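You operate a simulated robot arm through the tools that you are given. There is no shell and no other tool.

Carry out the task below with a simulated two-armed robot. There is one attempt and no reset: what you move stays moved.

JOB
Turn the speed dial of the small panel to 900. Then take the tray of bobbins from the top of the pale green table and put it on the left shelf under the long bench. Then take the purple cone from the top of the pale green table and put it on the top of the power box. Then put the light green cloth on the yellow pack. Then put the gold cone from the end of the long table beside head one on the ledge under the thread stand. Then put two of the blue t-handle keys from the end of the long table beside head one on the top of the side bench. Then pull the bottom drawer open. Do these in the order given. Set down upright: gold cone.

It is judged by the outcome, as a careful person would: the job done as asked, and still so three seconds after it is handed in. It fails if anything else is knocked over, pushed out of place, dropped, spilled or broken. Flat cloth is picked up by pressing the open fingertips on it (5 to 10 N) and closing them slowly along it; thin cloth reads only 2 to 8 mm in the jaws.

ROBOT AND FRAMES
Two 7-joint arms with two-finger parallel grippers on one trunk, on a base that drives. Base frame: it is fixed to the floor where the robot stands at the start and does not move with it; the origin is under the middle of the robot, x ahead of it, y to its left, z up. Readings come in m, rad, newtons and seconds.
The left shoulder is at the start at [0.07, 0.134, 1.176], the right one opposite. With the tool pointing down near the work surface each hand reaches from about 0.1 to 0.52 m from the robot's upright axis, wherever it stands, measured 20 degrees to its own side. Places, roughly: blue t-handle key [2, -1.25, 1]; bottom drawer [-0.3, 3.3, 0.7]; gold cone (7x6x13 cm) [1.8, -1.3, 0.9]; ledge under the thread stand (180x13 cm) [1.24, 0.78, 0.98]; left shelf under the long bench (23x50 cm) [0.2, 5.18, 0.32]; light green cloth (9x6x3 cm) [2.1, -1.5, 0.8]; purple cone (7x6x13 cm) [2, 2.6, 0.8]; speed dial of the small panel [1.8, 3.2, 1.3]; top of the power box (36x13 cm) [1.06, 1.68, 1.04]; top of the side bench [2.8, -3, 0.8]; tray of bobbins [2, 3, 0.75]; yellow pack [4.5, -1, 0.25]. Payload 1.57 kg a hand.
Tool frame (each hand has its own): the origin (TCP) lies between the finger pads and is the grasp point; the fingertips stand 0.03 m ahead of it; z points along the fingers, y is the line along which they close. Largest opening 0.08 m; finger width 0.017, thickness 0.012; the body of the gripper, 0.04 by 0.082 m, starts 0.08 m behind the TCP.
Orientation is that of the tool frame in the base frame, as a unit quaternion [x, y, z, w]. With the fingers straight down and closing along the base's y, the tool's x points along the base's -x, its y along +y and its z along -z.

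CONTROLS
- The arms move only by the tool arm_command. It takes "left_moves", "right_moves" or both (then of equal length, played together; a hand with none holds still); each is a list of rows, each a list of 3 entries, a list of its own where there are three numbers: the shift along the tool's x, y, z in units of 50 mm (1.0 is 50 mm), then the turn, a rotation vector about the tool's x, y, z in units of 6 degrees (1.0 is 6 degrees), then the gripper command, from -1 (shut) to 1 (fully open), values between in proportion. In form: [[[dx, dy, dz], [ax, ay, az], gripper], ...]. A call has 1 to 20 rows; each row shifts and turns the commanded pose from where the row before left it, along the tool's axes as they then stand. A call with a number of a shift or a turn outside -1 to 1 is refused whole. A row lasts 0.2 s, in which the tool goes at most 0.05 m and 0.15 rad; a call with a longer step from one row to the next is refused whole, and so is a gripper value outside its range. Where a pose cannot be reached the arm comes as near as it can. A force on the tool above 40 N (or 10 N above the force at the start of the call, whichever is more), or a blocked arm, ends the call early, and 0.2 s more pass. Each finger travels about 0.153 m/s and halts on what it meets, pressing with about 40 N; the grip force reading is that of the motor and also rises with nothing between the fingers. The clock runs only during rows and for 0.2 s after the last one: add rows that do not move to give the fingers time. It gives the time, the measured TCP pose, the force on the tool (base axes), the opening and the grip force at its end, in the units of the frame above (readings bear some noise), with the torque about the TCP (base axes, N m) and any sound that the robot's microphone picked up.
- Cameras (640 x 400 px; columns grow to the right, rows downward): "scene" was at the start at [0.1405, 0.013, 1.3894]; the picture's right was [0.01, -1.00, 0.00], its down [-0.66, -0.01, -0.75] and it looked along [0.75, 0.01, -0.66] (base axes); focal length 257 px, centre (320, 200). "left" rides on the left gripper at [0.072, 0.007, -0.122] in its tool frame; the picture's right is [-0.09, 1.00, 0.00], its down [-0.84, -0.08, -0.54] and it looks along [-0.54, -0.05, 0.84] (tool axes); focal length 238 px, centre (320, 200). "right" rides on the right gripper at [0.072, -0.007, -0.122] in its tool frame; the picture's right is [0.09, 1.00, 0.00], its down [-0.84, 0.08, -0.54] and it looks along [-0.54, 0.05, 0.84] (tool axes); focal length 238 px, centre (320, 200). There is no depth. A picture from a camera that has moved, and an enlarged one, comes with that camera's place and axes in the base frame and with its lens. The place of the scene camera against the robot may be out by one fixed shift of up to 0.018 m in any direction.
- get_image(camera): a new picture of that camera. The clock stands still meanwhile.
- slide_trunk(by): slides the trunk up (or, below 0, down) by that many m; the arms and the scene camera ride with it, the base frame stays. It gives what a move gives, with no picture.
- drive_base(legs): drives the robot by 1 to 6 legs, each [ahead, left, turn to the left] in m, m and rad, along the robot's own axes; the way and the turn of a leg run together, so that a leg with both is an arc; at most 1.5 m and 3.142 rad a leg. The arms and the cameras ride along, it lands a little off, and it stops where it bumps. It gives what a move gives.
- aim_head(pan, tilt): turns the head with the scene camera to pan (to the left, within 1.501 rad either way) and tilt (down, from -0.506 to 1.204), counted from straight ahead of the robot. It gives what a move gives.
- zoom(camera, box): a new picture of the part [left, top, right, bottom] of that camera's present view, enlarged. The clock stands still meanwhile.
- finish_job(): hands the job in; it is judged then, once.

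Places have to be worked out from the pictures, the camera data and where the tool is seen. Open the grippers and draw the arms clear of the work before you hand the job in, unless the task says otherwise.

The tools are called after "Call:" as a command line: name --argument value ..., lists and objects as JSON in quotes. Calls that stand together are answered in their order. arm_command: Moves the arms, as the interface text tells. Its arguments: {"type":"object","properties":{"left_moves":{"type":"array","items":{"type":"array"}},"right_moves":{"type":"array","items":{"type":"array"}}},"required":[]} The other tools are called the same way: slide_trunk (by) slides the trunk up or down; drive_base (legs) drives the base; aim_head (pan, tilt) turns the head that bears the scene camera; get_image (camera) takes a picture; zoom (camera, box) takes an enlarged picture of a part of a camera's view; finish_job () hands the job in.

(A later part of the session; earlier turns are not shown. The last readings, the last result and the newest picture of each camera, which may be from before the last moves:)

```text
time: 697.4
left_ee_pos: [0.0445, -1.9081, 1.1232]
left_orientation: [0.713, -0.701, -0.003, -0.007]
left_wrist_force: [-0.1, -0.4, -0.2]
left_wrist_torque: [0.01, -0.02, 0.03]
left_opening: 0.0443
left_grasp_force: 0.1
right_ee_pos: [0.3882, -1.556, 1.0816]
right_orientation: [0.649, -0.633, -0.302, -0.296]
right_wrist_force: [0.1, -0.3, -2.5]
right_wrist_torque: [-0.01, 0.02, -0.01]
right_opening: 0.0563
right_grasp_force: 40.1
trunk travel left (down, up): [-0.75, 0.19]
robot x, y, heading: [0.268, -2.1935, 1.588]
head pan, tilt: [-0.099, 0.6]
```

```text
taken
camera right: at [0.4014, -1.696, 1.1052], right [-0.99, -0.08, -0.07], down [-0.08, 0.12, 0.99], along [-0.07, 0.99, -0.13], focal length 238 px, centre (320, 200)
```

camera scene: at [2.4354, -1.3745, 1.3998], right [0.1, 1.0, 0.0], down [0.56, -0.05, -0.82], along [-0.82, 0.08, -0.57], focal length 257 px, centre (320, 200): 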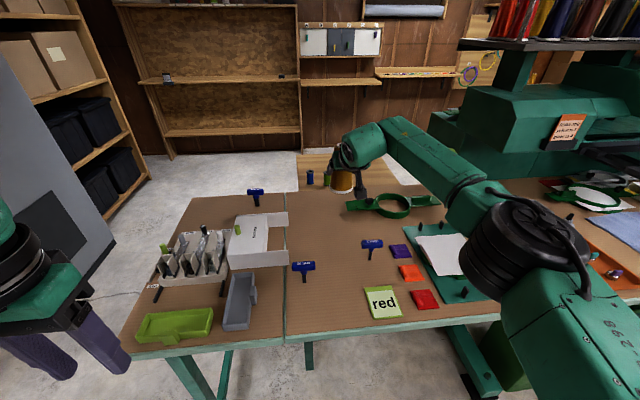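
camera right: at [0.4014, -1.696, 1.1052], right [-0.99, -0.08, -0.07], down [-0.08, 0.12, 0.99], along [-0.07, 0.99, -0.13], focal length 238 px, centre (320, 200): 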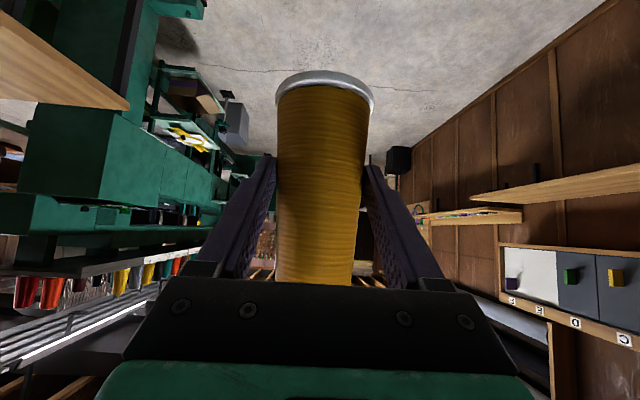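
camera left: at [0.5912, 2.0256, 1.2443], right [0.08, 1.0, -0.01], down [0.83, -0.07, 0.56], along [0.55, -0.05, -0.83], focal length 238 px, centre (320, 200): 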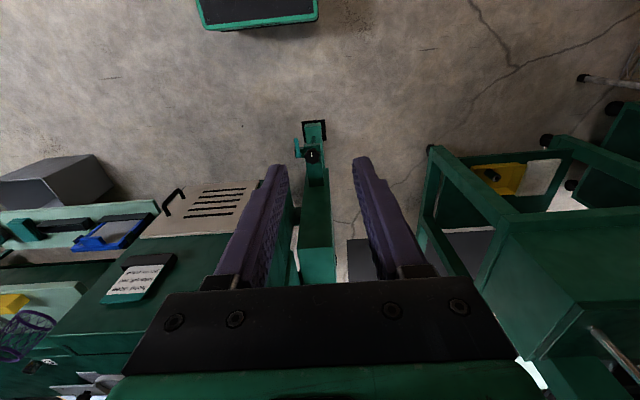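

The cone is still well held. I drive up to y≈0.9, shifting a bit left, and turn to face the machine front.

Call:
drive_base --legs '[[1.48, 0.05, -0.015], [1.48, 0.05, 0], [0.12, 0, 0], [0, 0, -1.57]]'

Call:
aim_head --pan 0.0 --tilt 0.5

Call:
get_image --camera "scene"

Call:
get_image --camera "left"

```text
time: 716.5
left_ee_pos: [0.455, 1.156, 1.1236]
left_orientation: [-0.008, 1.0, -0.003, 0.008]
left_wrist_force: [-0.2, 0.6, -0.3]
left_wrist_torque: [0.03, -0.04, 0.0]
left_opening: 0.0439
left_grasp_force: 0.0
right_ee_pos: [0.8064, 0.8091, 1.0813]
right_orientation: [-0.011, 0.906, 0.004, 0.423]
right_wrist_force: [-0.2, 0.4, -1.8]
right_wrist_torque: [-0.02, 0.05, 0.02]
right_opening: 0.0532
right_grasp_force: 40.1
trunk travel left (down, up): [-0.75, 0.19]
robot x, y, heading: [0.1655, 0.9334, 0.015]
head pan, tilt: [-0.099, 0.6]
```

```text
time: 717.2
left_ee_pos: [0.4541, 1.1542, 1.1241]
left_orientation: [-0.007, 1.0, -0.003, 0.007]
left_wrist_force: [0.7, -0.4, 0.8]
left_wrist_torque: [-0.01, 0.01, -0.01]
left_opening: 0.0439
left_grasp_force: 0.0
right_ee_pos: [0.8063, 0.8093, 1.0821]
right_orientation: [-0.01, 0.906, 0.004, 0.422]
right_wrist_force: [0.3, -0.2, -1.9]
right_wrist_torque: [0.03, 0.02, 0.0]
right_opening: 0.0532
right_grasp_force: 39.8
trunk travel left (down, up): [-0.75, 0.19]
robot x, y, heading: [0.168, 0.93, 0.018]
head pan, tilt: [0.0, 0.499]
```

```text
taken
camera scene: at [0.3175, 0.9444, 1.4089], right [0.01, -1.0, 0.0], down [-0.48, -0.01, -0.88], along [0.88, 0.01, -0.48], focal length 257 px, centre (320, 200)
```

scene: 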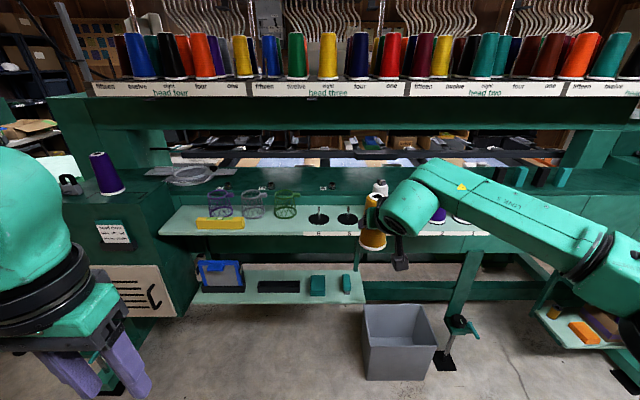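

```text
taken
camera left: at [0.3804, 1.1621, 1.2432], right [0.08, 1.0, -0.01], down [0.83, -0.06, 0.56], along [0.55, -0.05, -0.83], focal length 238 px, centre (320, 200)
```

left: 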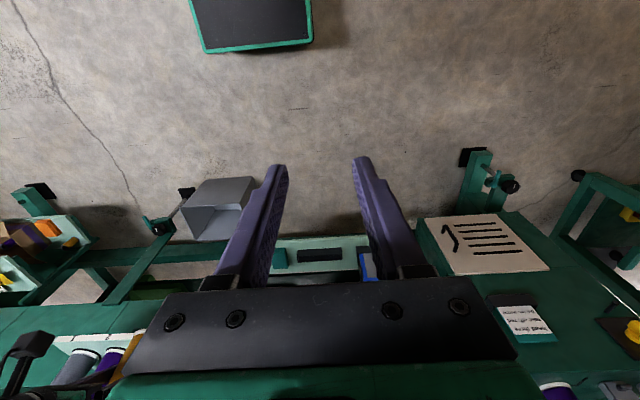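

I zoom to study the ledge below the thread stand and check the cone in the hand.

Call:
zoom --camera "scene" --box '[150, 150, 390, 300]'

Call:
zoom --camera "scene" --box '[300, 150, 540, 300]'

Call:
get_image --camera "right"

```text
2.67 times, centred on (270, 225) of scene
camera zoom: at [0.3175, 0.9444, 1.4089], right [0.01, -1.0, 0.0], down [-0.48, -0.01, -0.88], along [0.88, 0.01, -0.48], focal length 685 px, centre (453, 133)
```

zoom: 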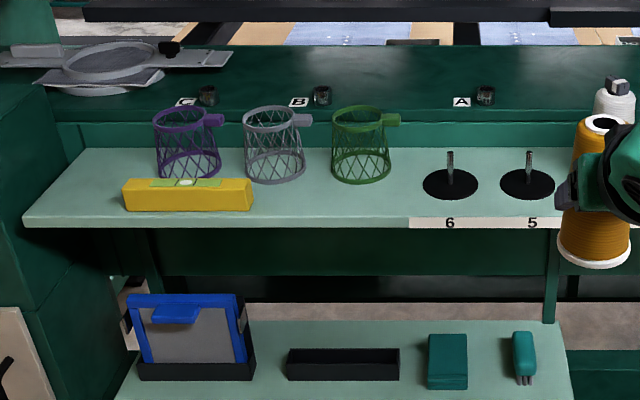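

```text
2.67 times, centred on (420, 225) of scene
camera zoom: at [0.3175, 0.9444, 1.4089], right [0.01, -1.0, 0.0], down [-0.48, -0.01, -0.88], along [0.88, 0.01, -0.48], focal length 685 px, centre (53, 133)
```

zoom: 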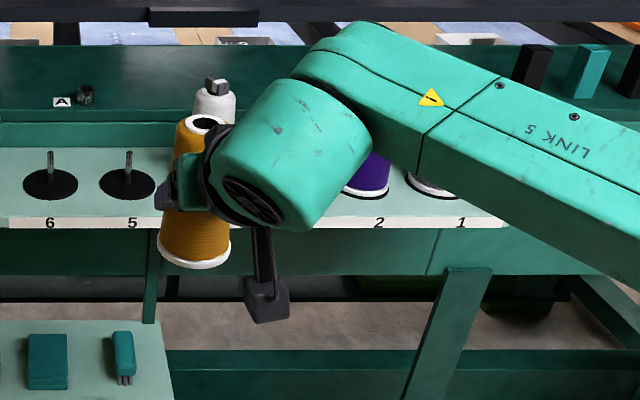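

```text
taken
camera right: at [0.6686, 0.7991, 1.1051], right [-0.08, 0.99, -0.07], down [0.12, 0.08, 0.99], along [0.99, 0.07, -0.13], focal length 238 px, centre (320, 200)
```

right: 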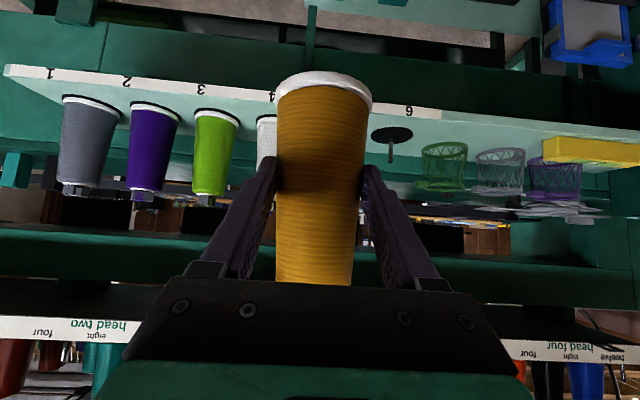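

The dark green ledge at z≈0.98 (front edge x≈1.17) under the thread stand is the target; the lower pale shelf with pins is in front of it. The spot between knobs A (y≈0.93) and B (y≈1.17) is free, with only low things in front. I raise the cone 6 cm and move to y≈1.05, closer to the machine.

Call:
arm_command --right_moves '[[[-0.46, 0, -0.385], [0, 0, 0], -0.3], [[-0.46, 0, -0.385], [0, 0, 0], -0.3], [[0, 0, 0], [0, 0, 0], -0.3]]'

Call:
drive_base --legs '[[0, 0.24, -0.015], [0.2, 0, 0]]'

Call:
get_image --camera "scene"

Call:
get_image --camera "right"

```text
time: 718.0
left_ee_pos: [0.4555, 1.1547, 1.1236]
left_orientation: [-0.008, 1.0, -0.003, 0.008]
left_wrist_force: [-0.3, 0.6, -0.4]
left_wrist_torque: [-0.02, -0.04, -0.03]
left_opening: 0.0442
left_grasp_force: 0.1
right_ee_pos: [0.8072, 0.8086, 1.144]
right_orientation: [-0.01, 0.906, 0.004, 0.422]
right_wrist_force: [0.1, -0.7, -1.1]
right_wrist_torque: [0.02, 0.05, -0.01]
right_opening: 0.0531
right_grasp_force: 39.5
trunk travel left (down, up): [-0.75, 0.19]
robot x, y, heading: [0.168, 0.9296, 0.015]
head pan, tilt: [0.0, 0.499]
```

```text
time: 720.9
left_ee_pos: [0.6544, 1.3884, 1.1228]
left_orientation: [-0.001, 1.0, -0.004, 0.01]
left_wrist_force: [-0.1, 0.3, 0.2]
left_wrist_torque: [0.03, 0.01, 0.0]
left_opening: 0.0439
left_grasp_force: 0.1
right_ee_pos: [1.0017, 1.0365, 1.1446]
right_orientation: [-0.004, 0.906, 0.002, 0.422]
right_wrist_force: [-0.1, 0.5, -1.8]
right_wrist_torque: [-0.01, 0.03, 0.02]
right_opening: 0.0528
right_grasp_force: 40.2
trunk travel left (down, up): [-0.75, 0.19]
robot x, y, heading: [0.3678, 1.1674, -0.006]
head pan, tilt: [0.0, 0.499]
```

```text
taken
camera scene: at [0.5134, 1.1798, 1.4092], right [0.0, -1.0, 0.0], down [-0.48, 0.0, -0.88], along [0.88, 0.0, -0.48], focal length 257 px, centre (320, 200)
```

scene: 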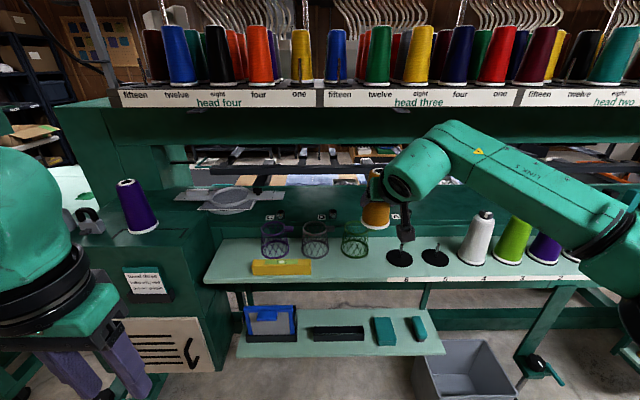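

```text
taken
camera right: at [0.8638, 1.0288, 1.1673], right [-0.07, 1.0, -0.07], down [0.12, 0.08, 0.99], along [0.99, 0.06, -0.12], focal length 238 px, centre (320, 200)
```

right: 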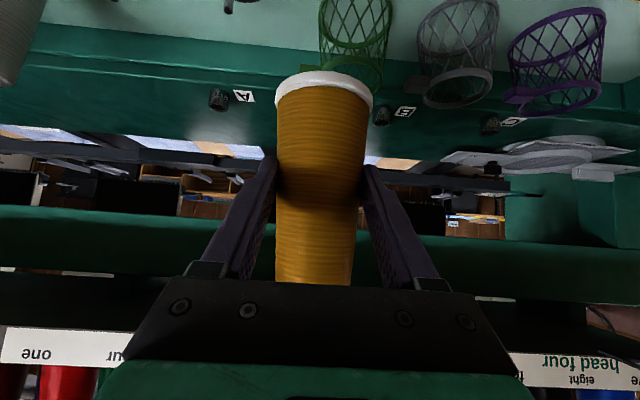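

I zoom the wrist view to get the ledge's edges and the knobs' positions exactly.

Call:
zoom --camera "right" --box '[160, 0, 520, 190]'

Call:
zoom --camera "scene" --box '[180, 150, 480, 290]'

```text
1.78 times, centred on (340, 95) of right
camera zoom: at [0.8638, 1.0288, 1.1673], right [-0.07, 1.0, -0.07], down [0.12, 0.08, 0.99], along [0.99, 0.06, -0.12], focal length 424 px, centre (284, 387)
```

zoom: 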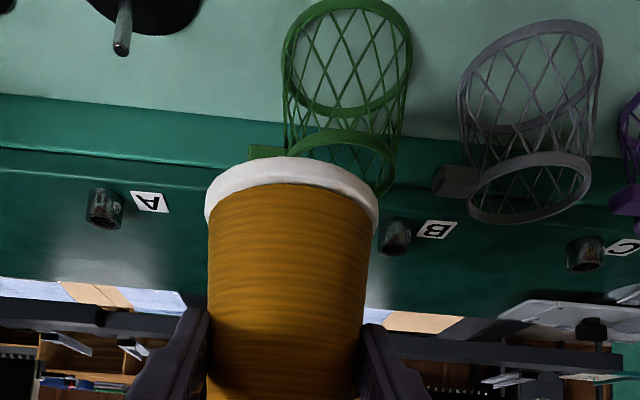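

```text
2.13 times, centred on (330, 220) of scene
camera zoom: at [0.5134, 1.1798, 1.4092], right [0.0, -1.0, 0.0], down [-0.48, 0.0, -0.88], along [0.88, 0.0, -0.48], focal length 548 px, centre (299, 157)
```

zoom: 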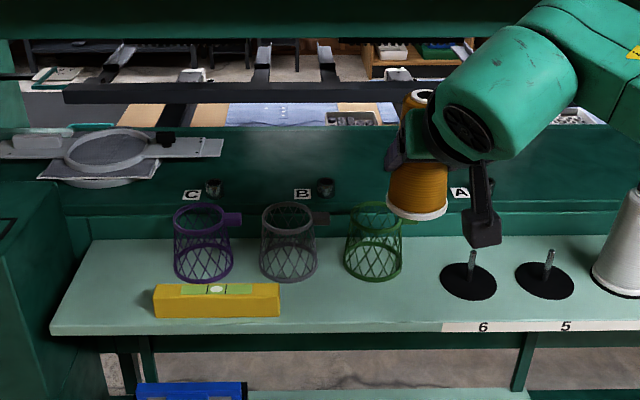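

The free spot is y≈0.95–1.12 between tag A and knob B; the ledge starts at x≈1.16. I drive 0.155 m forward with the cone still high, then check.

Call:
drive_base --legs '[[0.155, 0, 0.006]]'

Call:
get_image --camera "scene"

Call:
get_image --camera "right"

```text
time: 722.3
left_ee_pos: [0.8092, 1.3913, 1.1221]
left_orientation: [-0.005, 1.0, -0.004, 0.009]
left_wrist_force: [0.1, -0.2, 0.5]
left_wrist_torque: [0.0, -0.01, 0.0]
left_opening: 0.0441
left_grasp_force: 0.1
right_ee_pos: [1.1591, 1.0427, 1.1446]
right_orientation: [-0.007, 0.906, 0.003, 0.424]
right_wrist_force: [-1.1, -0.2, -1.4]
right_wrist_torque: [0.01, 0.03, -0.01]
right_opening: 0.0526
right_grasp_force: 39.9
trunk travel left (down, up): [-0.75, 0.19]
robot x, y, heading: [0.5232, 1.1658, 0.004]
head pan, tilt: [0.0, 0.499]
```

```text
taken
camera scene: at [0.669, 1.1812, 1.4093], right [0.01, -1.0, 0.0], down [-0.48, 0.0, -0.88], along [0.88, 0.01, -0.48], focal length 257 px, centre (320, 200)
```

scene: 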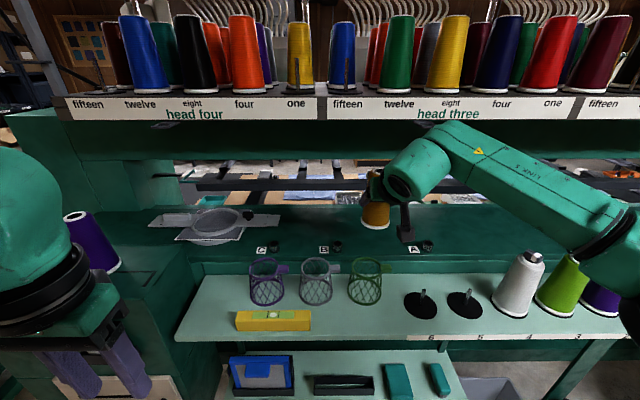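

```text
taken
camera right: at [1.0202, 1.0325, 1.1675], right [-0.08, 0.99, -0.07], down [0.12, 0.08, 0.99], along [0.99, 0.07, -0.12], focal length 238 px, centre (320, 200)
```

right: 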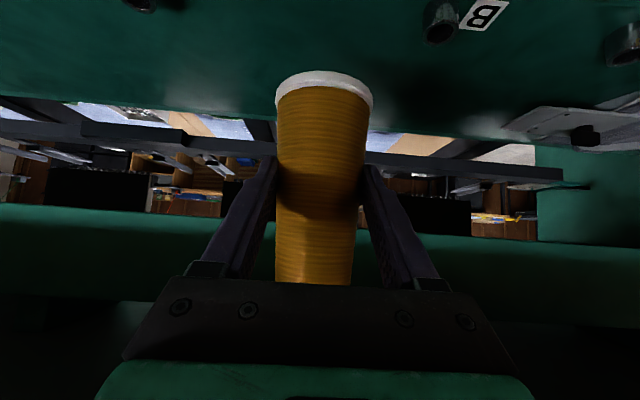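

All clear. I move the cone along the hand's axis (forward and down) to just above the ledge.

Call:
arm_command --right_moves '[[[0, -0.03, 0.5], [0, 0, 0], -0.3], [[0, -0.03, 0.5], [0, 0, 0], -0.3], [[0, -0.03, 0.55], [0, 0, 0], -0.3], [[0, -0.03, 0.55], [0, 0, 0], -0.3], [[0, 0, 0], [0, 0, 0], -0.3]]'

Call:
get_image --camera "scene"

Call:
get_image --camera "right"

```text
time: 723.5
left_ee_pos: [0.8106, 1.3903, 1.122]
left_orientation: [-0.004, 1.0, -0.003, 0.009]
left_wrist_force: [-0.3, -0.1, 0.1]
left_wrist_torque: [-0.01, 0.0, 0.0]
left_opening: 0.044
left_grasp_force: 0.0
right_ee_pos: [1.2397, 1.0382, 1.0759]
right_orientation: [-0.008, 0.906, 0.003, 0.424]
right_wrist_force: [0.8, 0.6, -1.4]
right_wrist_torque: [0.01, 0.04, -0.04]
right_opening: 0.0523
right_grasp_force: 39.4
trunk travel left (down, up): [-0.75, 0.19]
robot x, y, heading: [0.5225, 1.1667, -0.002]
head pan, tilt: [0.0, 0.499]
```

```text
taken
camera scene: at [0.6709, 1.1809, 1.409], right [0.01, -1.0, 0.0], down [-0.48, 0.0, -0.88], along [0.88, 0.01, -0.48], focal length 257 px, centre (320, 200)
```

scene: 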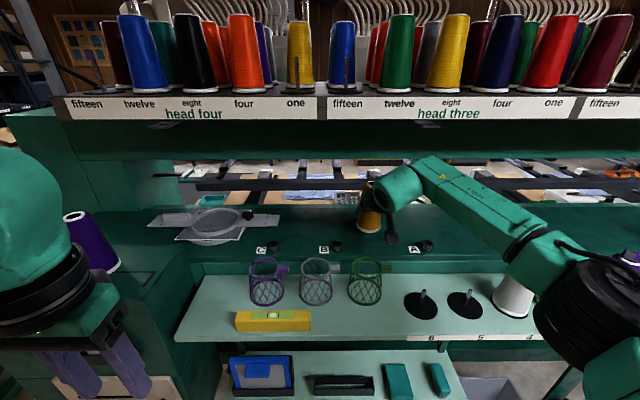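

```text
taken
camera right: at [1.1017, 1.0286, 1.0993], right [-0.08, 0.99, -0.07], down [0.12, 0.08, 0.99], along [0.99, 0.07, -0.13], focal length 238 px, centre (320, 200)
```

right: 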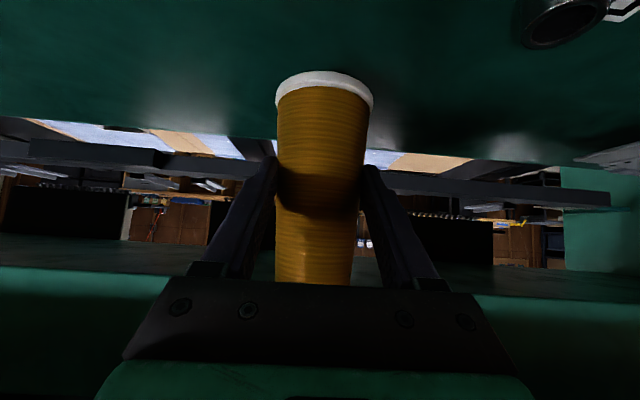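

The cone hovers ~3 cm above the ledge at the free spot. I lower in small steps toward contact.

Call:
arm_command --right_moves '[[[0.123, 0, 0.103], [0, 0, 0], -0.3], [[0.123, 0, 0.103], [0, 0, 0], -0.3], [[0.046, 0, 0.0385], [0, 0, 0], -0.3]]'

Call:
zoom --camera "scene" --box '[300, 150, 460, 270]'

```text
time: 724.3
left_ee_pos: [0.8105, 1.3914, 1.123]
left_orientation: [-0.005, 1.0, -0.003, 0.009]
left_wrist_force: [-0.1, 0.9, 0.2]
left_wrist_torque: [0.01, 0.0, -0.05]
left_opening: 0.0441
left_grasp_force: 0.1
right_ee_pos: [1.2411, 1.0373, 1.0569]
right_orientation: [-0.008, 0.906, 0.004, 0.422]
right_wrist_force: [1.2, -0.3, -0.9]
right_wrist_torque: [-0.01, 0.03, 0.02]
right_opening: 0.0526
right_grasp_force: 39.8
trunk travel left (down, up): [-0.75, 0.19]
robot x, y, heading: [0.5219, 1.1695, 0.008]
head pan, tilt: [0.0, 0.499]
```

```text
3.33 times, centred on (380, 210) of scene
camera zoom: at [0.6717, 1.1812, 1.4089], right [0.01, -1.0, 0.0], down [-0.48, 0.0, -0.88], along [0.88, 0.01, -0.48], focal length 856 px, centre (120, 167)
```

zoom: 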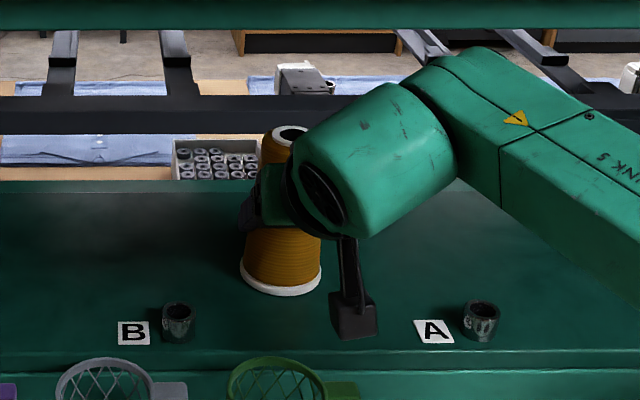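

I continue in 2 mm steps.

Call:
arm_command --right_moves '[[[0.031, 0, 0.0257], [0, 0, 0], -0.3], [[0.031, 0, 0.0257], [0, 0, 0], -0.3], [[0.031, 0, 0.0257], [0, 0, 0], -0.3]]'

```text
time: 725.1
left_ee_pos: [0.8078, 1.3902, 1.124]
left_orientation: [-0.005, 1.0, -0.005, 0.009]
left_wrist_force: [0.4, 0.0, 0.1]
left_wrist_torque: [0.01, 0.03, -0.02]
left_opening: 0.044
left_grasp_force: 0.0
right_ee_pos: [1.2383, 1.0374, 1.0553]
right_orientation: [-0.008, 0.904, 0.005, 0.428]
right_wrist_force: [7.8, -0.2, 17.1]
right_wrist_torque: [0.1, -0.28, -0.09]
right_opening: 0.0523
right_grasp_force: 39.7
trunk travel left (down, up): [-0.75, 0.19]
robot x, y, heading: [0.523, 1.1707, 0.006]
head pan, tilt: [0.0, 0.499]
```

Contact (17 N). I ease up 2 mm and open slowly.

Call:
arm_command --right_moves '[[[-0.036, 0, -0.03], [0, 0, 0], -0.3], [[0, 0, 0], [0, 0, 0], -0.3], [[0, 0, 0], [0, 0, 0], 0.4], [[0, 0, 0], [0, 0, 0], 0.6], [[0, 0, 0], [0, 0, 0], 0.8], [[0, 0, 0], [0, 0, 0], 1.0], [[0, 0, 0], [0, 0, 0], 1.0]]'

Call:
zoom --camera "scene" --box '[300, 150, 460, 270]'

Call:
get_image --camera "right"

```text
time: 726.7
left_ee_pos: [0.81, 1.3918, 1.1235]
left_orientation: [-0.005, 1.0, -0.003, 0.009]
left_wrist_force: [-0.8, 0.1, 1.3]
left_wrist_torque: [0.01, 0.01, -0.01]
left_opening: 0.0438
left_grasp_force: 0.1
right_ee_pos: [1.2397, 1.0372, 1.0532]
right_orientation: [-0.007, 0.906, 0.003, 0.424]
right_wrist_force: [-0.2, 0.2, 0.5]
right_wrist_torque: [-0.02, -0.01, -0.02]
right_opening: 0.08
right_grasp_force: 0.0
trunk travel left (down, up): [-0.75, 0.19]
robot x, y, heading: [0.5239, 1.1705, 0.01]
head pan, tilt: [0.0, 0.499]
```

```text
3.33 times, centred on (380, 210) of scene
camera zoom: at [0.671, 1.1813, 1.409], right [0.01, -1.0, 0.0], down [-0.48, 0.0, -0.88], along [0.88, 0.01, -0.48], focal length 856 px, centre (120, 167)
```

zoom: 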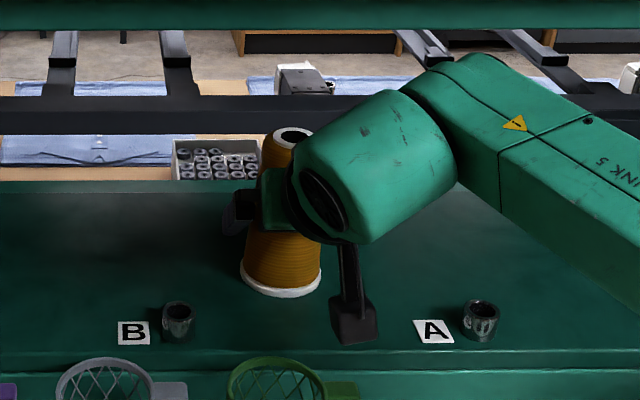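

```text
taken
camera right: at [1.1021, 1.0278, 1.0762], right [-0.08, 0.99, -0.07], down [0.12, 0.08, 0.99], along [0.99, 0.07, -0.13], focal length 238 px, centre (320, 200)
```

right: 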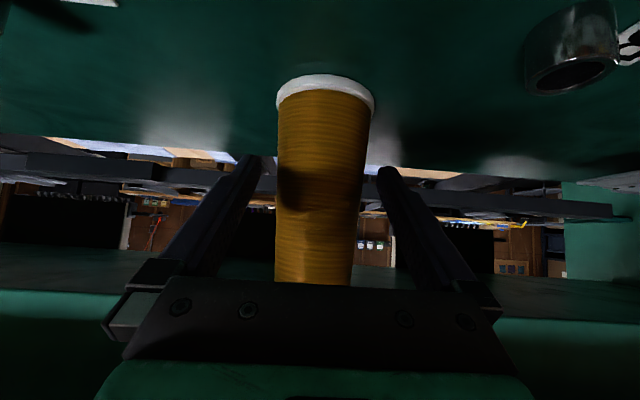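

The gold cone stands upright on the ledge. I retract the hand straight back along its axis.

Call:
arm_command --right_moves '[[[0, 0, -0.4], [0, 0, 0], 1], [[0, 0, -0.6], [0, 0, 0], 1], [[0, 0, -0.7], [0, 0, 0], 1], [[0, 0, -0.7], [0, 0, 0], 1], [[0, 0, 0], [0, 0, 0], 1]]'

Call:
drive_base --legs '[[-0.3, 0, 0]]'

Call:
get_image --camera "scene"

Call:
zoom --camera "scene" --box '[260, 130, 460, 255]'

```text
time: 727.9
left_ee_pos: [0.8116, 1.3903, 1.1226]
left_orientation: [-0.004, 1.0, -0.004, 0.009]
left_wrist_force: [0.1, -0.1, 0.5]
left_wrist_torque: [0.02, 0.01, 0.01]
left_opening: 0.044
left_grasp_force: 0.0
right_ee_pos: [1.1508, 1.0352, 1.1312]
right_orientation: [-0.007, 0.906, 0.003, 0.422]
right_wrist_force: [-0.4, -0.5, -0.4]
right_wrist_torque: [-0.02, 0.01, -0.02]
right_opening: 0.0798
right_grasp_force: 0.0
trunk travel left (down, up): [-0.75, 0.19]
robot x, y, heading: [0.5252, 1.169, 0.004]
head pan, tilt: [0.0, 0.499]
```

```text
time: 730.0
left_ee_pos: [0.5143, 1.3889, 1.1229]
left_orientation: [-0.002, 1.0, -0.003, 0.008]
left_wrist_force: [0.4, 0.1, 0.6]
left_wrist_torque: [-0.03, 0.02, 0.03]
left_opening: 0.044
left_grasp_force: 0.1
right_ee_pos: [0.8533, 1.0314, 1.1293]
right_orientation: [-0.006, 0.907, 0.002, 0.422]
right_wrist_force: [0.6, 0.6, 1.0]
right_wrist_torque: [0.0, -0.04, 0.03]
right_opening: 0.0802
right_grasp_force: 0.2
trunk travel left (down, up): [-0.75, 0.19]
robot x, y, heading: [0.2279, 1.1636, 0.005]
head pan, tilt: [0.0, 0.499]
```

```text
taken
camera scene: at [0.3752, 1.1795, 1.4088], right [0.0, -1.0, 0.0], down [-0.48, 0.0, -0.88], along [0.88, 0.0, -0.48], focal length 257 px, centre (320, 200)
```

scene: 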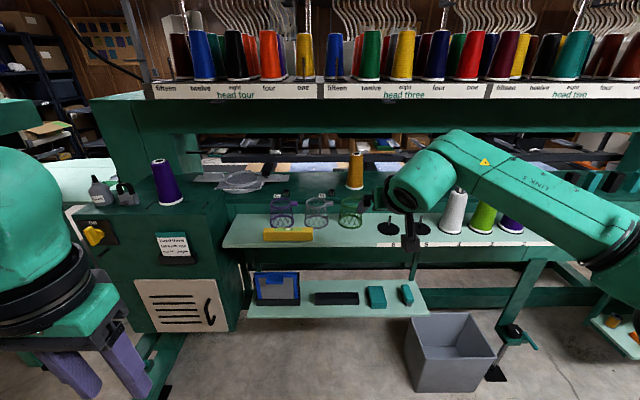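

```text
3.20 times, centred on (360, 192) of scene
camera zoom: at [0.3752, 1.1795, 1.4088], right [0.0, -1.0, 0.0], down [-0.48, 0.0, -0.88], along [0.88, 0.0, -0.48], focal length 822 px, centre (192, 224)
```

zoom: 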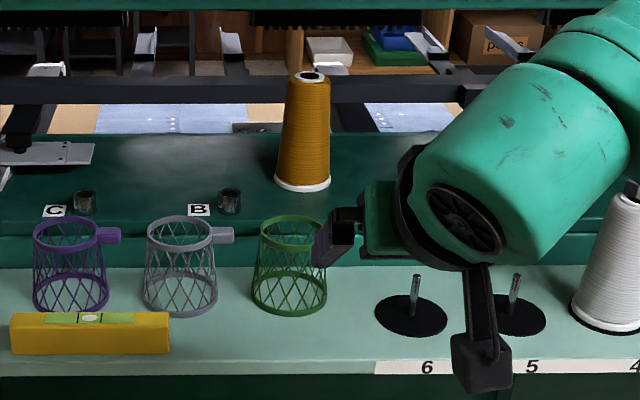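

The gold cone stands upright on the ledge. Next the keys: I drive back around to the long table's right side.

Call:
drive_base --legs '[[-0.1, 0, 0], [0, -1.5, 0], [0, -1.5, 0], [0, -0.36, 0]]'

```text
time: 747.4
left_ee_pos: [0.5233, -2.0124, 1.1225]
left_orientation: [-0.026, 1.0, -0.004, 0.009]
left_wrist_force: [-0.3, 0.3, -0.4]
left_wrist_torque: [0.04, -0.04, -0.01]
left_opening: 0.0439
left_grasp_force: 0.1
right_ee_pos: [0.8781, -2.3528, 1.1299]
right_orientation: [-0.027, 0.906, 0.011, 0.423]
right_wrist_force: [0.9, -0.3, 0.5]
right_wrist_torque: [0.01, 0.03, 0.01]
right_opening: 0.0799
right_grasp_force: 0.1
trunk travel left (down, up): [-0.75, 0.19]
robot x, y, heading: [0.2471, -2.2493, 0.048]
head pan, tilt: [0.0, 0.499]
```

I turn to +y and traverse the passage right.

Call:
drive_base --legs '[[0, 0.04, 0], [0, 0, 1.523], [0, -1.45, 0], [0, -1.45, 0]]'

```text
time: 765.6
left_ee_pos: [2.9217, -1.8622, 1.1228]
left_orientation: [0.719, -0.695, -0.003, -0.008]
left_wrist_force: [0.9, -0.7, -0.3]
left_wrist_torque: [0.0, -0.02, 0.01]
left_opening: 0.0436
left_grasp_force: 0.0
right_ee_pos: [3.269, -1.5133, 1.1303]
right_orientation: [0.655, -0.626, -0.306, -0.293]
right_wrist_force: [0.0, 0.4, -0.2]
right_wrist_torque: [0.0, 0.0, -0.01]
right_opening: 0.0799
right_grasp_force: 0.0
trunk travel left (down, up): [-0.75, 0.19]
robot x, y, heading: [3.1527, -2.1445, 1.6]
head pan, tilt: [0.0, 0.499]
```

I go up beside the table and turn to face it (-x); from there I'll also look left at the side bench.

Call:
drive_base --legs '[[0.84, 0, 0], [0, 0, 1.54]]'

Call:
aim_head --pan 1.45 --tilt 0.4

Call:
get_image --camera "scene"

Call:
zoom --camera "scene" --box '[240, 120, 480, 270]'

```text
time: 773.9
left_ee_pos: [2.8402, -1.5215, 1.1237]
left_orientation: [1.0, 0.008, -0.008, -0.004]
left_wrist_force: [-0.2, -0.1, -0.6]
left_wrist_torque: [-0.02, 0.02, 0.02]
left_opening: 0.044
left_grasp_force: 0.0
right_ee_pos: [2.4982, -1.1661, 1.1302]
right_orientation: [0.906, 0.011, -0.423, 0.005]
right_wrist_force: [0.1, -1.2, -1.0]
right_wrist_torque: [0.04, 0.04, -0.01]
right_opening: 0.0798
right_grasp_force: 0.2
trunk travel left (down, up): [-0.75, 0.19]
robot x, y, heading: [3.124, -1.2941, -3.126]
head pan, tilt: [0.0, 0.499]
```

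```text
time: 775.4
left_ee_pos: [2.8398, -1.5202, 1.1237]
left_orientation: [1.0, 0.008, -0.009, -0.003]
left_wrist_force: [0.0, -0.3, -0.8]
left_wrist_torque: [0.0, -0.01, 0.01]
left_opening: 0.0438
left_grasp_force: 0.1
right_ee_pos: [2.4972, -1.1666, 1.1301]
right_orientation: [0.906, 0.011, -0.424, 0.005]
right_wrist_force: [0.0, 0.2, 0.3]
right_wrist_torque: [0.0, 0.01, 0.0]
right_opening: 0.0801
right_grasp_force: 0.0
trunk travel left (down, up): [-0.75, 0.19]
robot x, y, heading: [3.1233, -1.292, -3.129]
head pan, tilt: [1.45, 0.4]
```

```text
taken
camera scene: at [3.0708, -1.3763, 1.4181], right [-0.99, 0.11, 0.0], down [0.04, 0.39, -0.92], along [-0.1, -0.92, -0.39], focal length 257 px, centre (320, 200)
```

scene: 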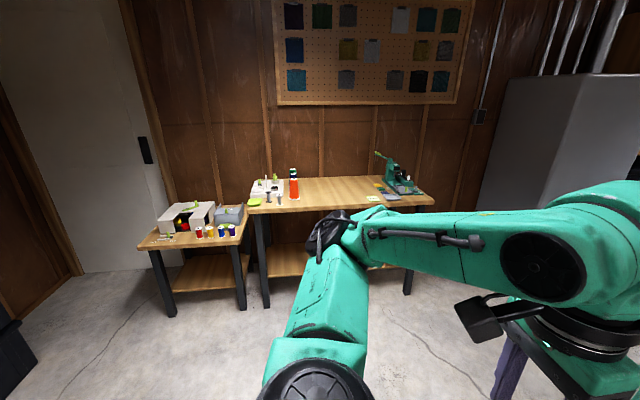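

```text
2.67 times, centred on (360, 195) of scene
camera zoom: at [3.0708, -1.3763, 1.4181], right [-0.99, 0.11, 0.0], down [0.04, 0.39, -0.92], along [-0.1, -0.92, -0.39], focal length 685 px, centre (213, 213)
```

zoom: 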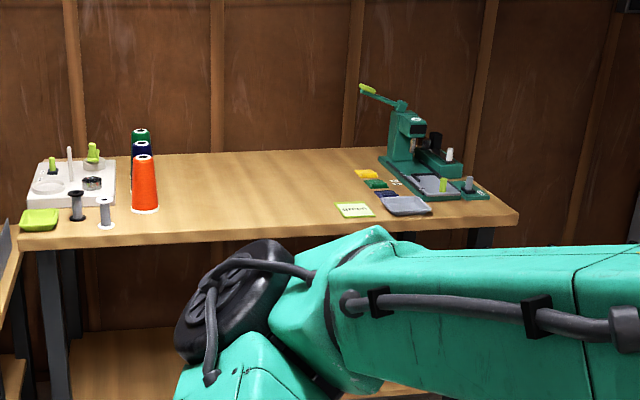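

The side bench top (x≈2.23–3.32, y≈-2.73…-3.3) has a clear area around x≈2.66–3.0. Now I bring the right hand back to tool-down: pull it in, then pitch down 50°.

Call:
arm_command --right_moves '[[[0.48, 0, -0.575], [0, 0, 0], 1], [[0.48, 0, -0.575], [0, 0, 0], 1], [[0.48, 0, -0.575], [0, 0, 0], 1], [[0.48, 0, -0.575], [0, 0, 0], 1], [[0, 0, 0], [0, 1, 0], 1], [[0, 0, 0], [0, 1, 0], 1], [[0, 0, 0], [0, 1, 0], 1], [[0, 0, 0], [0, 1, 0], 1], [[0, 0, 0], [0, 1, 0], 1], [[0, 0, 0], [0, 1, 0], 1], [[0, 0, 0], [0, 1, 0], 1], [[0, 0, 0], [0, 1, 0], 1], [[0, 0, 0], [0, 0.33, 0], 1], [[0, 0, 0], [0, 0, 0], 1]]'

Call:
aim_head --pan 0.0 --tilt 0.6

Call:
get_image --camera "scene"

```text
time: 778.4
left_ee_pos: [2.8407, -1.5216, 1.1228]
left_orientation: [1.0, 0.008, -0.009, -0.003]
left_wrist_force: [0.1, -0.1, -0.3]
left_wrist_torque: [-0.01, -0.04, 0.0]
left_opening: 0.0439
left_grasp_force: 0.1
right_ee_pos: [2.6481, -1.164, 1.13]
right_orientation: [1.0, 0.012, 0.0, 0.0]
right_wrist_force: [-1.0, 0.2, 0.8]
right_wrist_torque: [0.0, 0.02, 0.01]
right_opening: 0.0801
right_grasp_force: 0.0
trunk travel left (down, up): [-0.75, 0.19]
robot x, y, heading: [3.1241, -1.2937, -3.133]
head pan, tilt: [1.45, 0.4]
```

```text
time: 780.0
left_ee_pos: [2.8406, -1.521, 1.1219]
left_orientation: [1.0, 0.008, -0.009, -0.003]
left_wrist_force: [-0.6, -0.2, 0.1]
left_wrist_torque: [-0.05, -0.01, 0.02]
left_opening: 0.0438
left_grasp_force: 0.1
right_ee_pos: [2.6473, -1.1634, 1.1301]
right_orientation: [1.0, 0.012, -0.001, 0.0]
right_wrist_force: [-0.3, -0.3, 0.0]
right_wrist_torque: [0.02, 0.03, 0.0]
right_opening: 0.08
right_grasp_force: 0.1
trunk travel left (down, up): [-0.75, 0.19]
robot x, y, heading: [3.1238, -1.294, -3.128]
head pan, tilt: [0.0, 0.6]
```

```text
taken
camera scene: at [2.9924, -1.2854, 1.3999], right [-0.01, 1.0, 0.0], down [0.56, 0.01, -0.83], along [-0.82, -0.01, -0.56], focal length 257 px, centre (320, 200)
```

scene: 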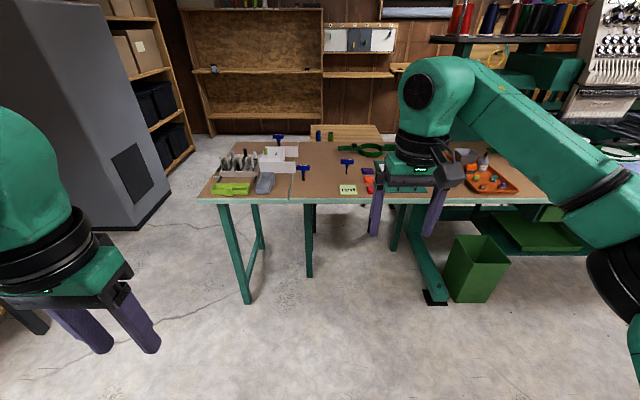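

Both keys' crossbars lie along y, so I roll both hands 90° (right -90°, left +90°) to close along x, using the free space here.

Call:
arm_command --left_moves '[[[0, 0, 0], [0, 0, 1], 1], [[0, 0, 0], [0, 0, 1], 1], [[0, 0, 0], [0, 0, 1], 1], [[0, 0, 0], [0, 0, 1], 1], [[0, 0, 0], [0, 0, 1], 1], [[0, 0, 0], [0, 0, 1], 1], [[0, 0, 0], [0, 0, 1], 1], [[0, 0, 0], [0, 0, 1], 1], [[0, 0, 0], [0, 0, 1], 1], [[0, 0, 0], [0, 0, 1], 1], [[0, 0, 0], [0, 0, 1], 1], [[0, 0, 0], [0, 0, 1], 1], [[0, 0, 0], [0, 0, 1], 1], [[0, 0, 0], [0, 0, 1], 1], [[0, 0, 0], [0, 0, 1], 1], [[0, 0, 0], [0, 0, 0], 1]]' --right_moves '[[[0, 0, 0], [0, 0, -1], 1], [[0, 0, 0], [0, 0, -1], 1], [[0, 0, 0], [0, 0, -1], 1], [[0, 0, 0], [0, 0, -1], 1], [[0, 0, 0], [0, 0, -1], 1], [[0, 0, 0], [0, 0, -1], 1], [[0, 0, 0], [0, 0, -1], 1], [[0, 0, 0], [0, 0, -1], 1], [[0, 0, 0], [0, 0, -1], 1], [[0, 0, 0], [0, 0, -1], 1], [[0, 0, 0], [0, 0, -1], 1], [[0, 0, 0], [0, 0, -1], 1], [[0, 0, 0], [0, 0, -1], 1], [[0, 0, 0], [0, 0, -1], 1], [[0, 0, 0], [0, 0, -1], 1], [[0, 0, 0], [0, 0, 0], 1]]'

Call:
get_image --camera "scene"

```text
time: 783.4
left_ee_pos: [2.8403, -1.5193, 1.123]
left_orientation: [0.712, -0.702, -0.01, 0.003]
left_wrist_force: [-0.4, -0.1, -1.0]
left_wrist_torque: [-0.02, 0.0, -0.01]
left_opening: 0.0802
left_grasp_force: 0.0
right_ee_pos: [2.8812, -1.2771, 1.1041]
right_orientation: [0.699, 0.715, -0.001, -0.001]
right_wrist_force: [0.1, -0.3, 0.0]
right_wrist_torque: [-0.03, -0.03, 0.0]
right_opening: 0.08
right_grasp_force: 0.1
right hand out of reach, approached as far as the arm can: row 5, 6, 7, 8, 9, 10, 11, 12, 13, 14, 15
trunk travel left (down, up): [-0.75, 0.19]
robot x, y, heading: [3.1286, -1.2968, -3.13]
head pan, tilt: [0.0, 0.6]
```

```text
taken
camera scene: at [2.9922, -1.285, 1.3999], right [-0.01, 1.0, 0.0], down [0.57, 0.01, -0.82], along [-0.82, -0.01, -0.57], focal length 257 px, centre (320, 200)
```

scene: 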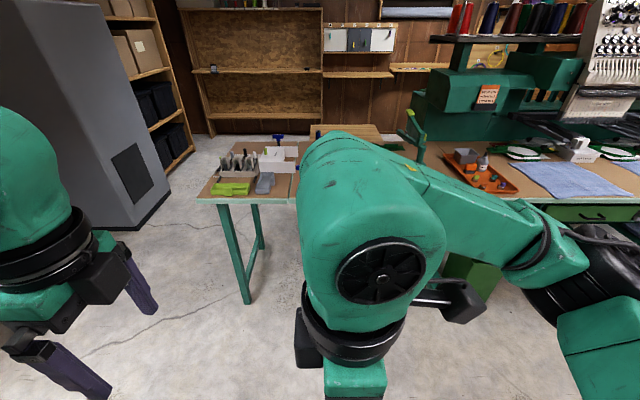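

The right hand's -90° roll ran into its joint limits and the arm drew in. I roll it back (+90°) and see.

Call:
arm_command --right_moves '[[[0, 0, 0], [0, 0, 1], 1], [[0, 0, 0], [0, 0, 1], 1], [[0, 0, 0], [0, 0, 1], 1], [[0, 0, 0], [0, 0, 1], 1], [[0, 0, 0], [0, 0, 1], 1], [[0, 0, 0], [0, 0, 1], 1], [[0, 0, 0], [0, 0, 1], 1], [[0, 0, 0], [0, 0, 1], 1], [[0, 0, 0], [0, 0, 1], 1], [[0, 0, 0], [0, 0, 1], 1], [[0, 0, 0], [0, 0, 1], 1], [[0, 0, 0], [0, 0, 1], 1], [[0, 0, 0], [0, 0, 1], 1], [[0, 0, 0], [0, 0, 1], 1], [[0, 0, 0], [0, 0, 1], 1], [[0, 0, 0], [0, 0, 0], 1]]'

Call:
get_image --camera "scene"

```text
time: 786.8
left_ee_pos: [2.8415, -1.5198, 1.1243]
left_orientation: [0.713, -0.702, -0.008, 0.004]
left_wrist_force: [-0.2, -0.4, -0.1]
left_wrist_torque: [-0.02, 0.03, -0.03]
left_opening: 0.08
left_grasp_force: 0.1
right_ee_pos: [2.879, -1.2782, 1.1063]
right_orientation: [1.0, 0.011, -0.001, -0.001]
right_wrist_force: [-0.1, -0.3, 0.3]
right_wrist_torque: [0.02, 0.0, 0.02]
right_opening: 0.0799
right_grasp_force: 0.1
trunk travel left (down, up): [-0.75, 0.19]
robot x, y, heading: [3.1237, -1.2997, -3.134]
head pan, tilt: [0.0, 0.6]
```

```text
taken
camera scene: at [2.9925, -1.2854, 1.3999], right [-0.01, 1.0, 0.0], down [0.56, 0.01, -0.82], along [-0.82, -0.01, -0.57], focal length 257 px, centre (320, 200)
```

scene: 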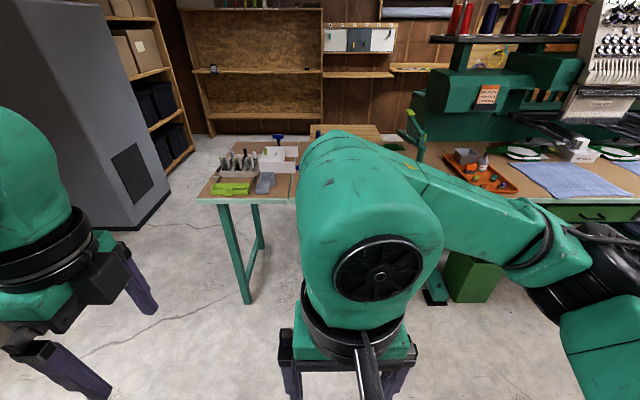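

I move the right hand back out to its side and try the opposite roll (+90°).

Call:
arm_command --right_moves '[[[-0.5, -0.6, 0], [0, 0, 0], 1], [[-0.5, -0.6, 0], [0, 0, 0], 1], [[-0.5, -0.6, 0], [0, 0, 0], 1], [[-0.5, -0.5, 0], [0, 0, 0], 1], [[0, 0, 0], [0, 0, 1], 1], [[0, 0, 0], [0, 0, 1], 1], [[0, 0, 0], [0, 0, 1], 1], [[0, 0, 0], [0, 0, 1], 1], [[0, 0, 0], [0, 0, 1], 1], [[0, 0, 0], [0, 0, 1], 1], [[0, 0, 0], [0, 0, 1], 1], [[0, 0, 0], [0, 0, 1], 1], [[0, 0, 0], [0, 0, 1], 1], [[0, 0, 0], [0, 0, 1], 1], [[0, 0, 0], [0, 0, 1], 1], [[0, 0, 0], [0, 0, 1], 1], [[0, 0, 0], [0, 0, 1], 1], [[0, 0, 0], [0, 0, 1], 1], [[0, 0, 0], [0, 0, 1], 1], [[0, 0, 0], [0, 0, 0], 1]]'

Call:
get_image --camera "scene"

```text
time: 791.0
left_ee_pos: [2.8402, -1.5211, 1.1231]
left_orientation: [0.712, -0.702, -0.009, 0.003]
left_wrist_force: [0.1, 0.1, 0.9]
left_wrist_torque: [0.04, 0.02, -0.01]
left_opening: 0.0797
left_grasp_force: 0.0
right_ee_pos: [2.7764, -1.1645, 1.106]
right_orientation: [0.715, -0.699, -0.001, 0.001]
right_wrist_force: [-0.9, -0.2, 0.9]
right_wrist_torque: [0.03, 0.02, 0.01]
right_opening: 0.0801
right_grasp_force: 0.0
trunk travel left (down, up): [-0.75, 0.19]
robot x, y, heading: [3.1245, -1.2966, -3.129]
head pan, tilt: [0.0, 0.6]
```

```text
taken
camera scene: at [2.9925, -1.2853, 1.3999], right [-0.01, 1.0, 0.0], down [0.56, 0.01, -0.82], along [-0.82, -0.01, -0.57], focal length 257 px, centre (320, 200)
```

scene: 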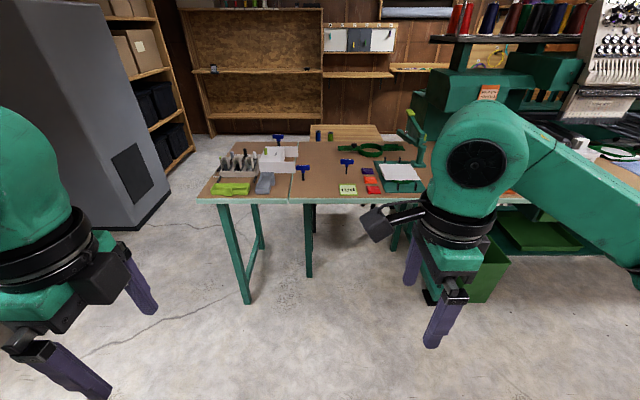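

The +90° roll works well for the right hand. I drive up to the table (x≈2.43) and look down at the keys.

Call:
drive_base --legs '[[0.69, 0.015, -0.0125]]'

Call:
get_image --camera "right"

Call:
get_image --camera "scene"

Call:
zoom --camera "scene" --box '[240, 160, 440, 310]'

```text
time: 794.9
left_ee_pos: [2.136, -1.5358, 1.1232]
left_orientation: [-0.707, 0.707, 0.009, -0.004]
left_wrist_force: [0.8, -0.4, -0.1]
left_wrist_torque: [-0.01, 0.01, 0.04]
left_opening: 0.08
left_grasp_force: 0.0
right_ee_pos: [2.077, -1.1783, 1.1057]
right_orientation: [0.71, -0.704, 0.0, 0.001]
right_wrist_force: [-0.1, 0.9, 0.7]
right_wrist_torque: [0.03, 0.01, 0.01]
right_opening: 0.08
right_grasp_force: 0.1
trunk travel left (down, up): [-0.75, 0.19]
robot x, y, heading: [2.4243, -1.3152, 3.137]
head pan, tilt: [0.0, 0.6]
```

```text
taken
camera right: at [2.0867, -1.2498, 1.2278], right [-0.99, -0.1, 0.0], down [-0.08, 0.84, 0.54], along [-0.06, 0.54, -0.84], focal length 238 px, centre (320, 200)
```

right: 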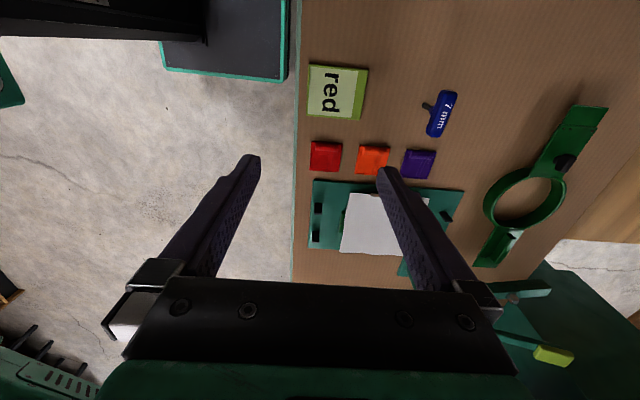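

```text
taken
camera scene: at [2.2919, -1.3022, 1.4], right [0.0, 1.0, 0.0], down [0.56, 0.0, -0.83], along [-0.83, 0.0, -0.56], focal length 257 px, centre (320, 200)
```

scene: 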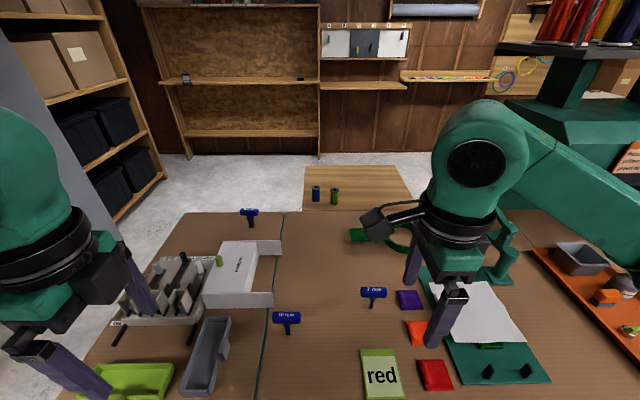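

```text
2.67 times, centred on (340, 235) of scene
camera zoom: at [2.2919, -1.3022, 1.4], right [0.0, 1.0, 0.0], down [0.56, 0.0, -0.83], along [-0.83, 0.0, -0.56], focal length 685 px, centre (267, 107)
```

zoom: 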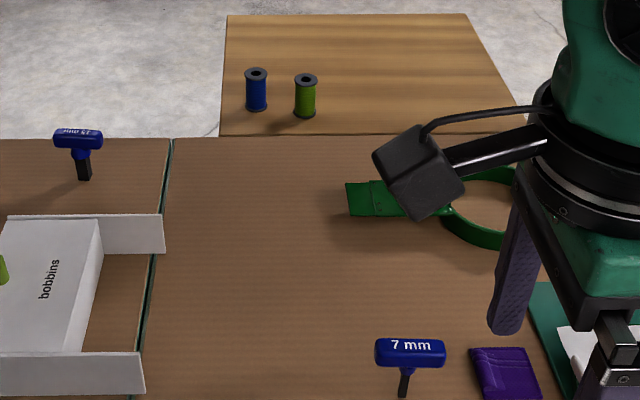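

The 7 mm key is at [1.912,-1.187] (bar along y, top z≈0.9). I drive 6 cm closer, then move the hand over the key and lower to z≈0.98 for a check.

Call:
drive_base --legs '[[0.06, 0, 0.003]]'

Call:
arm_command --right_moves '[[[0.06, 0.6, 0.4], [0, 0, 0], 1], [[0.06, 0.6, 0.4], [0, 0, 0], 1], [[0.06, 0.6, 0.4], [0, 0, 0], 1], [[0, 0.3, 0.6], [0, 0, 0], 1], [[0, 0, 0.6], [0, 0, 0], 1], [[0, 0, 0], [0, 0, 0], 1]]'

Call:
get_image --camera "right"

Call:
get_image --camera "scene"

```text
time: 795.8
left_ee_pos: [2.0803, -1.536, 1.1252]
left_orientation: [0.708, -0.706, -0.01, 0.005]
left_wrist_force: [0.2, -0.4, -0.4]
left_wrist_torque: [-0.01, 0.03, -0.03]
left_opening: 0.0801
left_grasp_force: 0.0
right_ee_pos: [2.0224, -1.1796, 1.1083]
right_orientation: [0.712, -0.703, -0.002, 0.002]
right_wrist_force: [1.3, -0.3, 0.7]
right_wrist_torque: [0.01, 0.04, 0.02]
right_opening: 0.08
right_grasp_force: 0.1
trunk travel left (down, up): [-0.75, 0.19]
robot x, y, heading: [2.3663, -1.3139, -3.14]
head pan, tilt: [0.0, 0.6]
```

```text
time: 797.2
left_ee_pos: [2.0771, -1.5366, 1.1216]
left_orientation: [0.708, -0.706, -0.009, 0.003]
left_wrist_force: [-1.2, 0.1, -0.1]
left_wrist_torque: [0.01, 0.02, 0.0]
left_opening: 0.0802
left_grasp_force: 0.0
right_ee_pos: [1.9107, -1.1894, 0.9841]
right_orientation: [0.712, -0.702, -0.001, 0.0]
right_wrist_force: [-0.6, 0.4, -0.3]
right_wrist_torque: [-0.01, 0.01, 0.01]
right_opening: 0.0801
right_grasp_force: 0.1
trunk travel left (down, up): [-0.75, 0.19]
robot x, y, heading: [2.3633, -1.3138, -3.139]
head pan, tilt: [0.0, 0.6]
```

```text
taken
camera right: at [1.9211, -1.2616, 1.1072], right [-0.99, -0.11, 0.0], down [-0.09, 0.84, 0.54], along [-0.06, 0.54, -0.84], focal length 238 px, centre (320, 200)
```

right: 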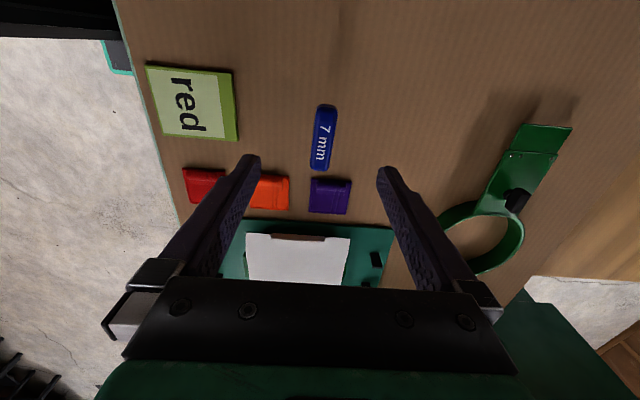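

```text
taken
camera scene: at [2.2311, -1.303, 1.3999], right [0.0, 1.0, 0.0], down [0.57, 0.0, -0.82], along [-0.82, 0.0, -0.57], focal length 257 px, centre (320, 200)
```

scene: 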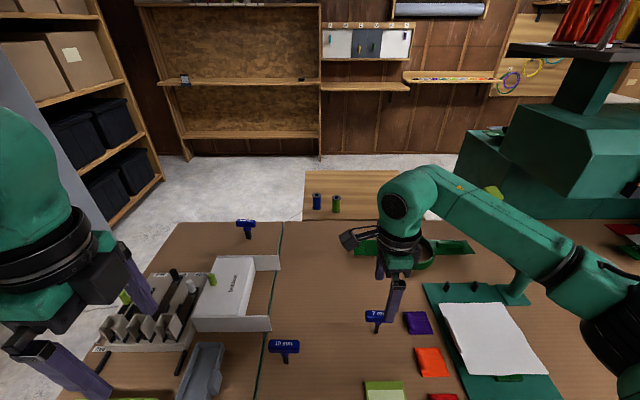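

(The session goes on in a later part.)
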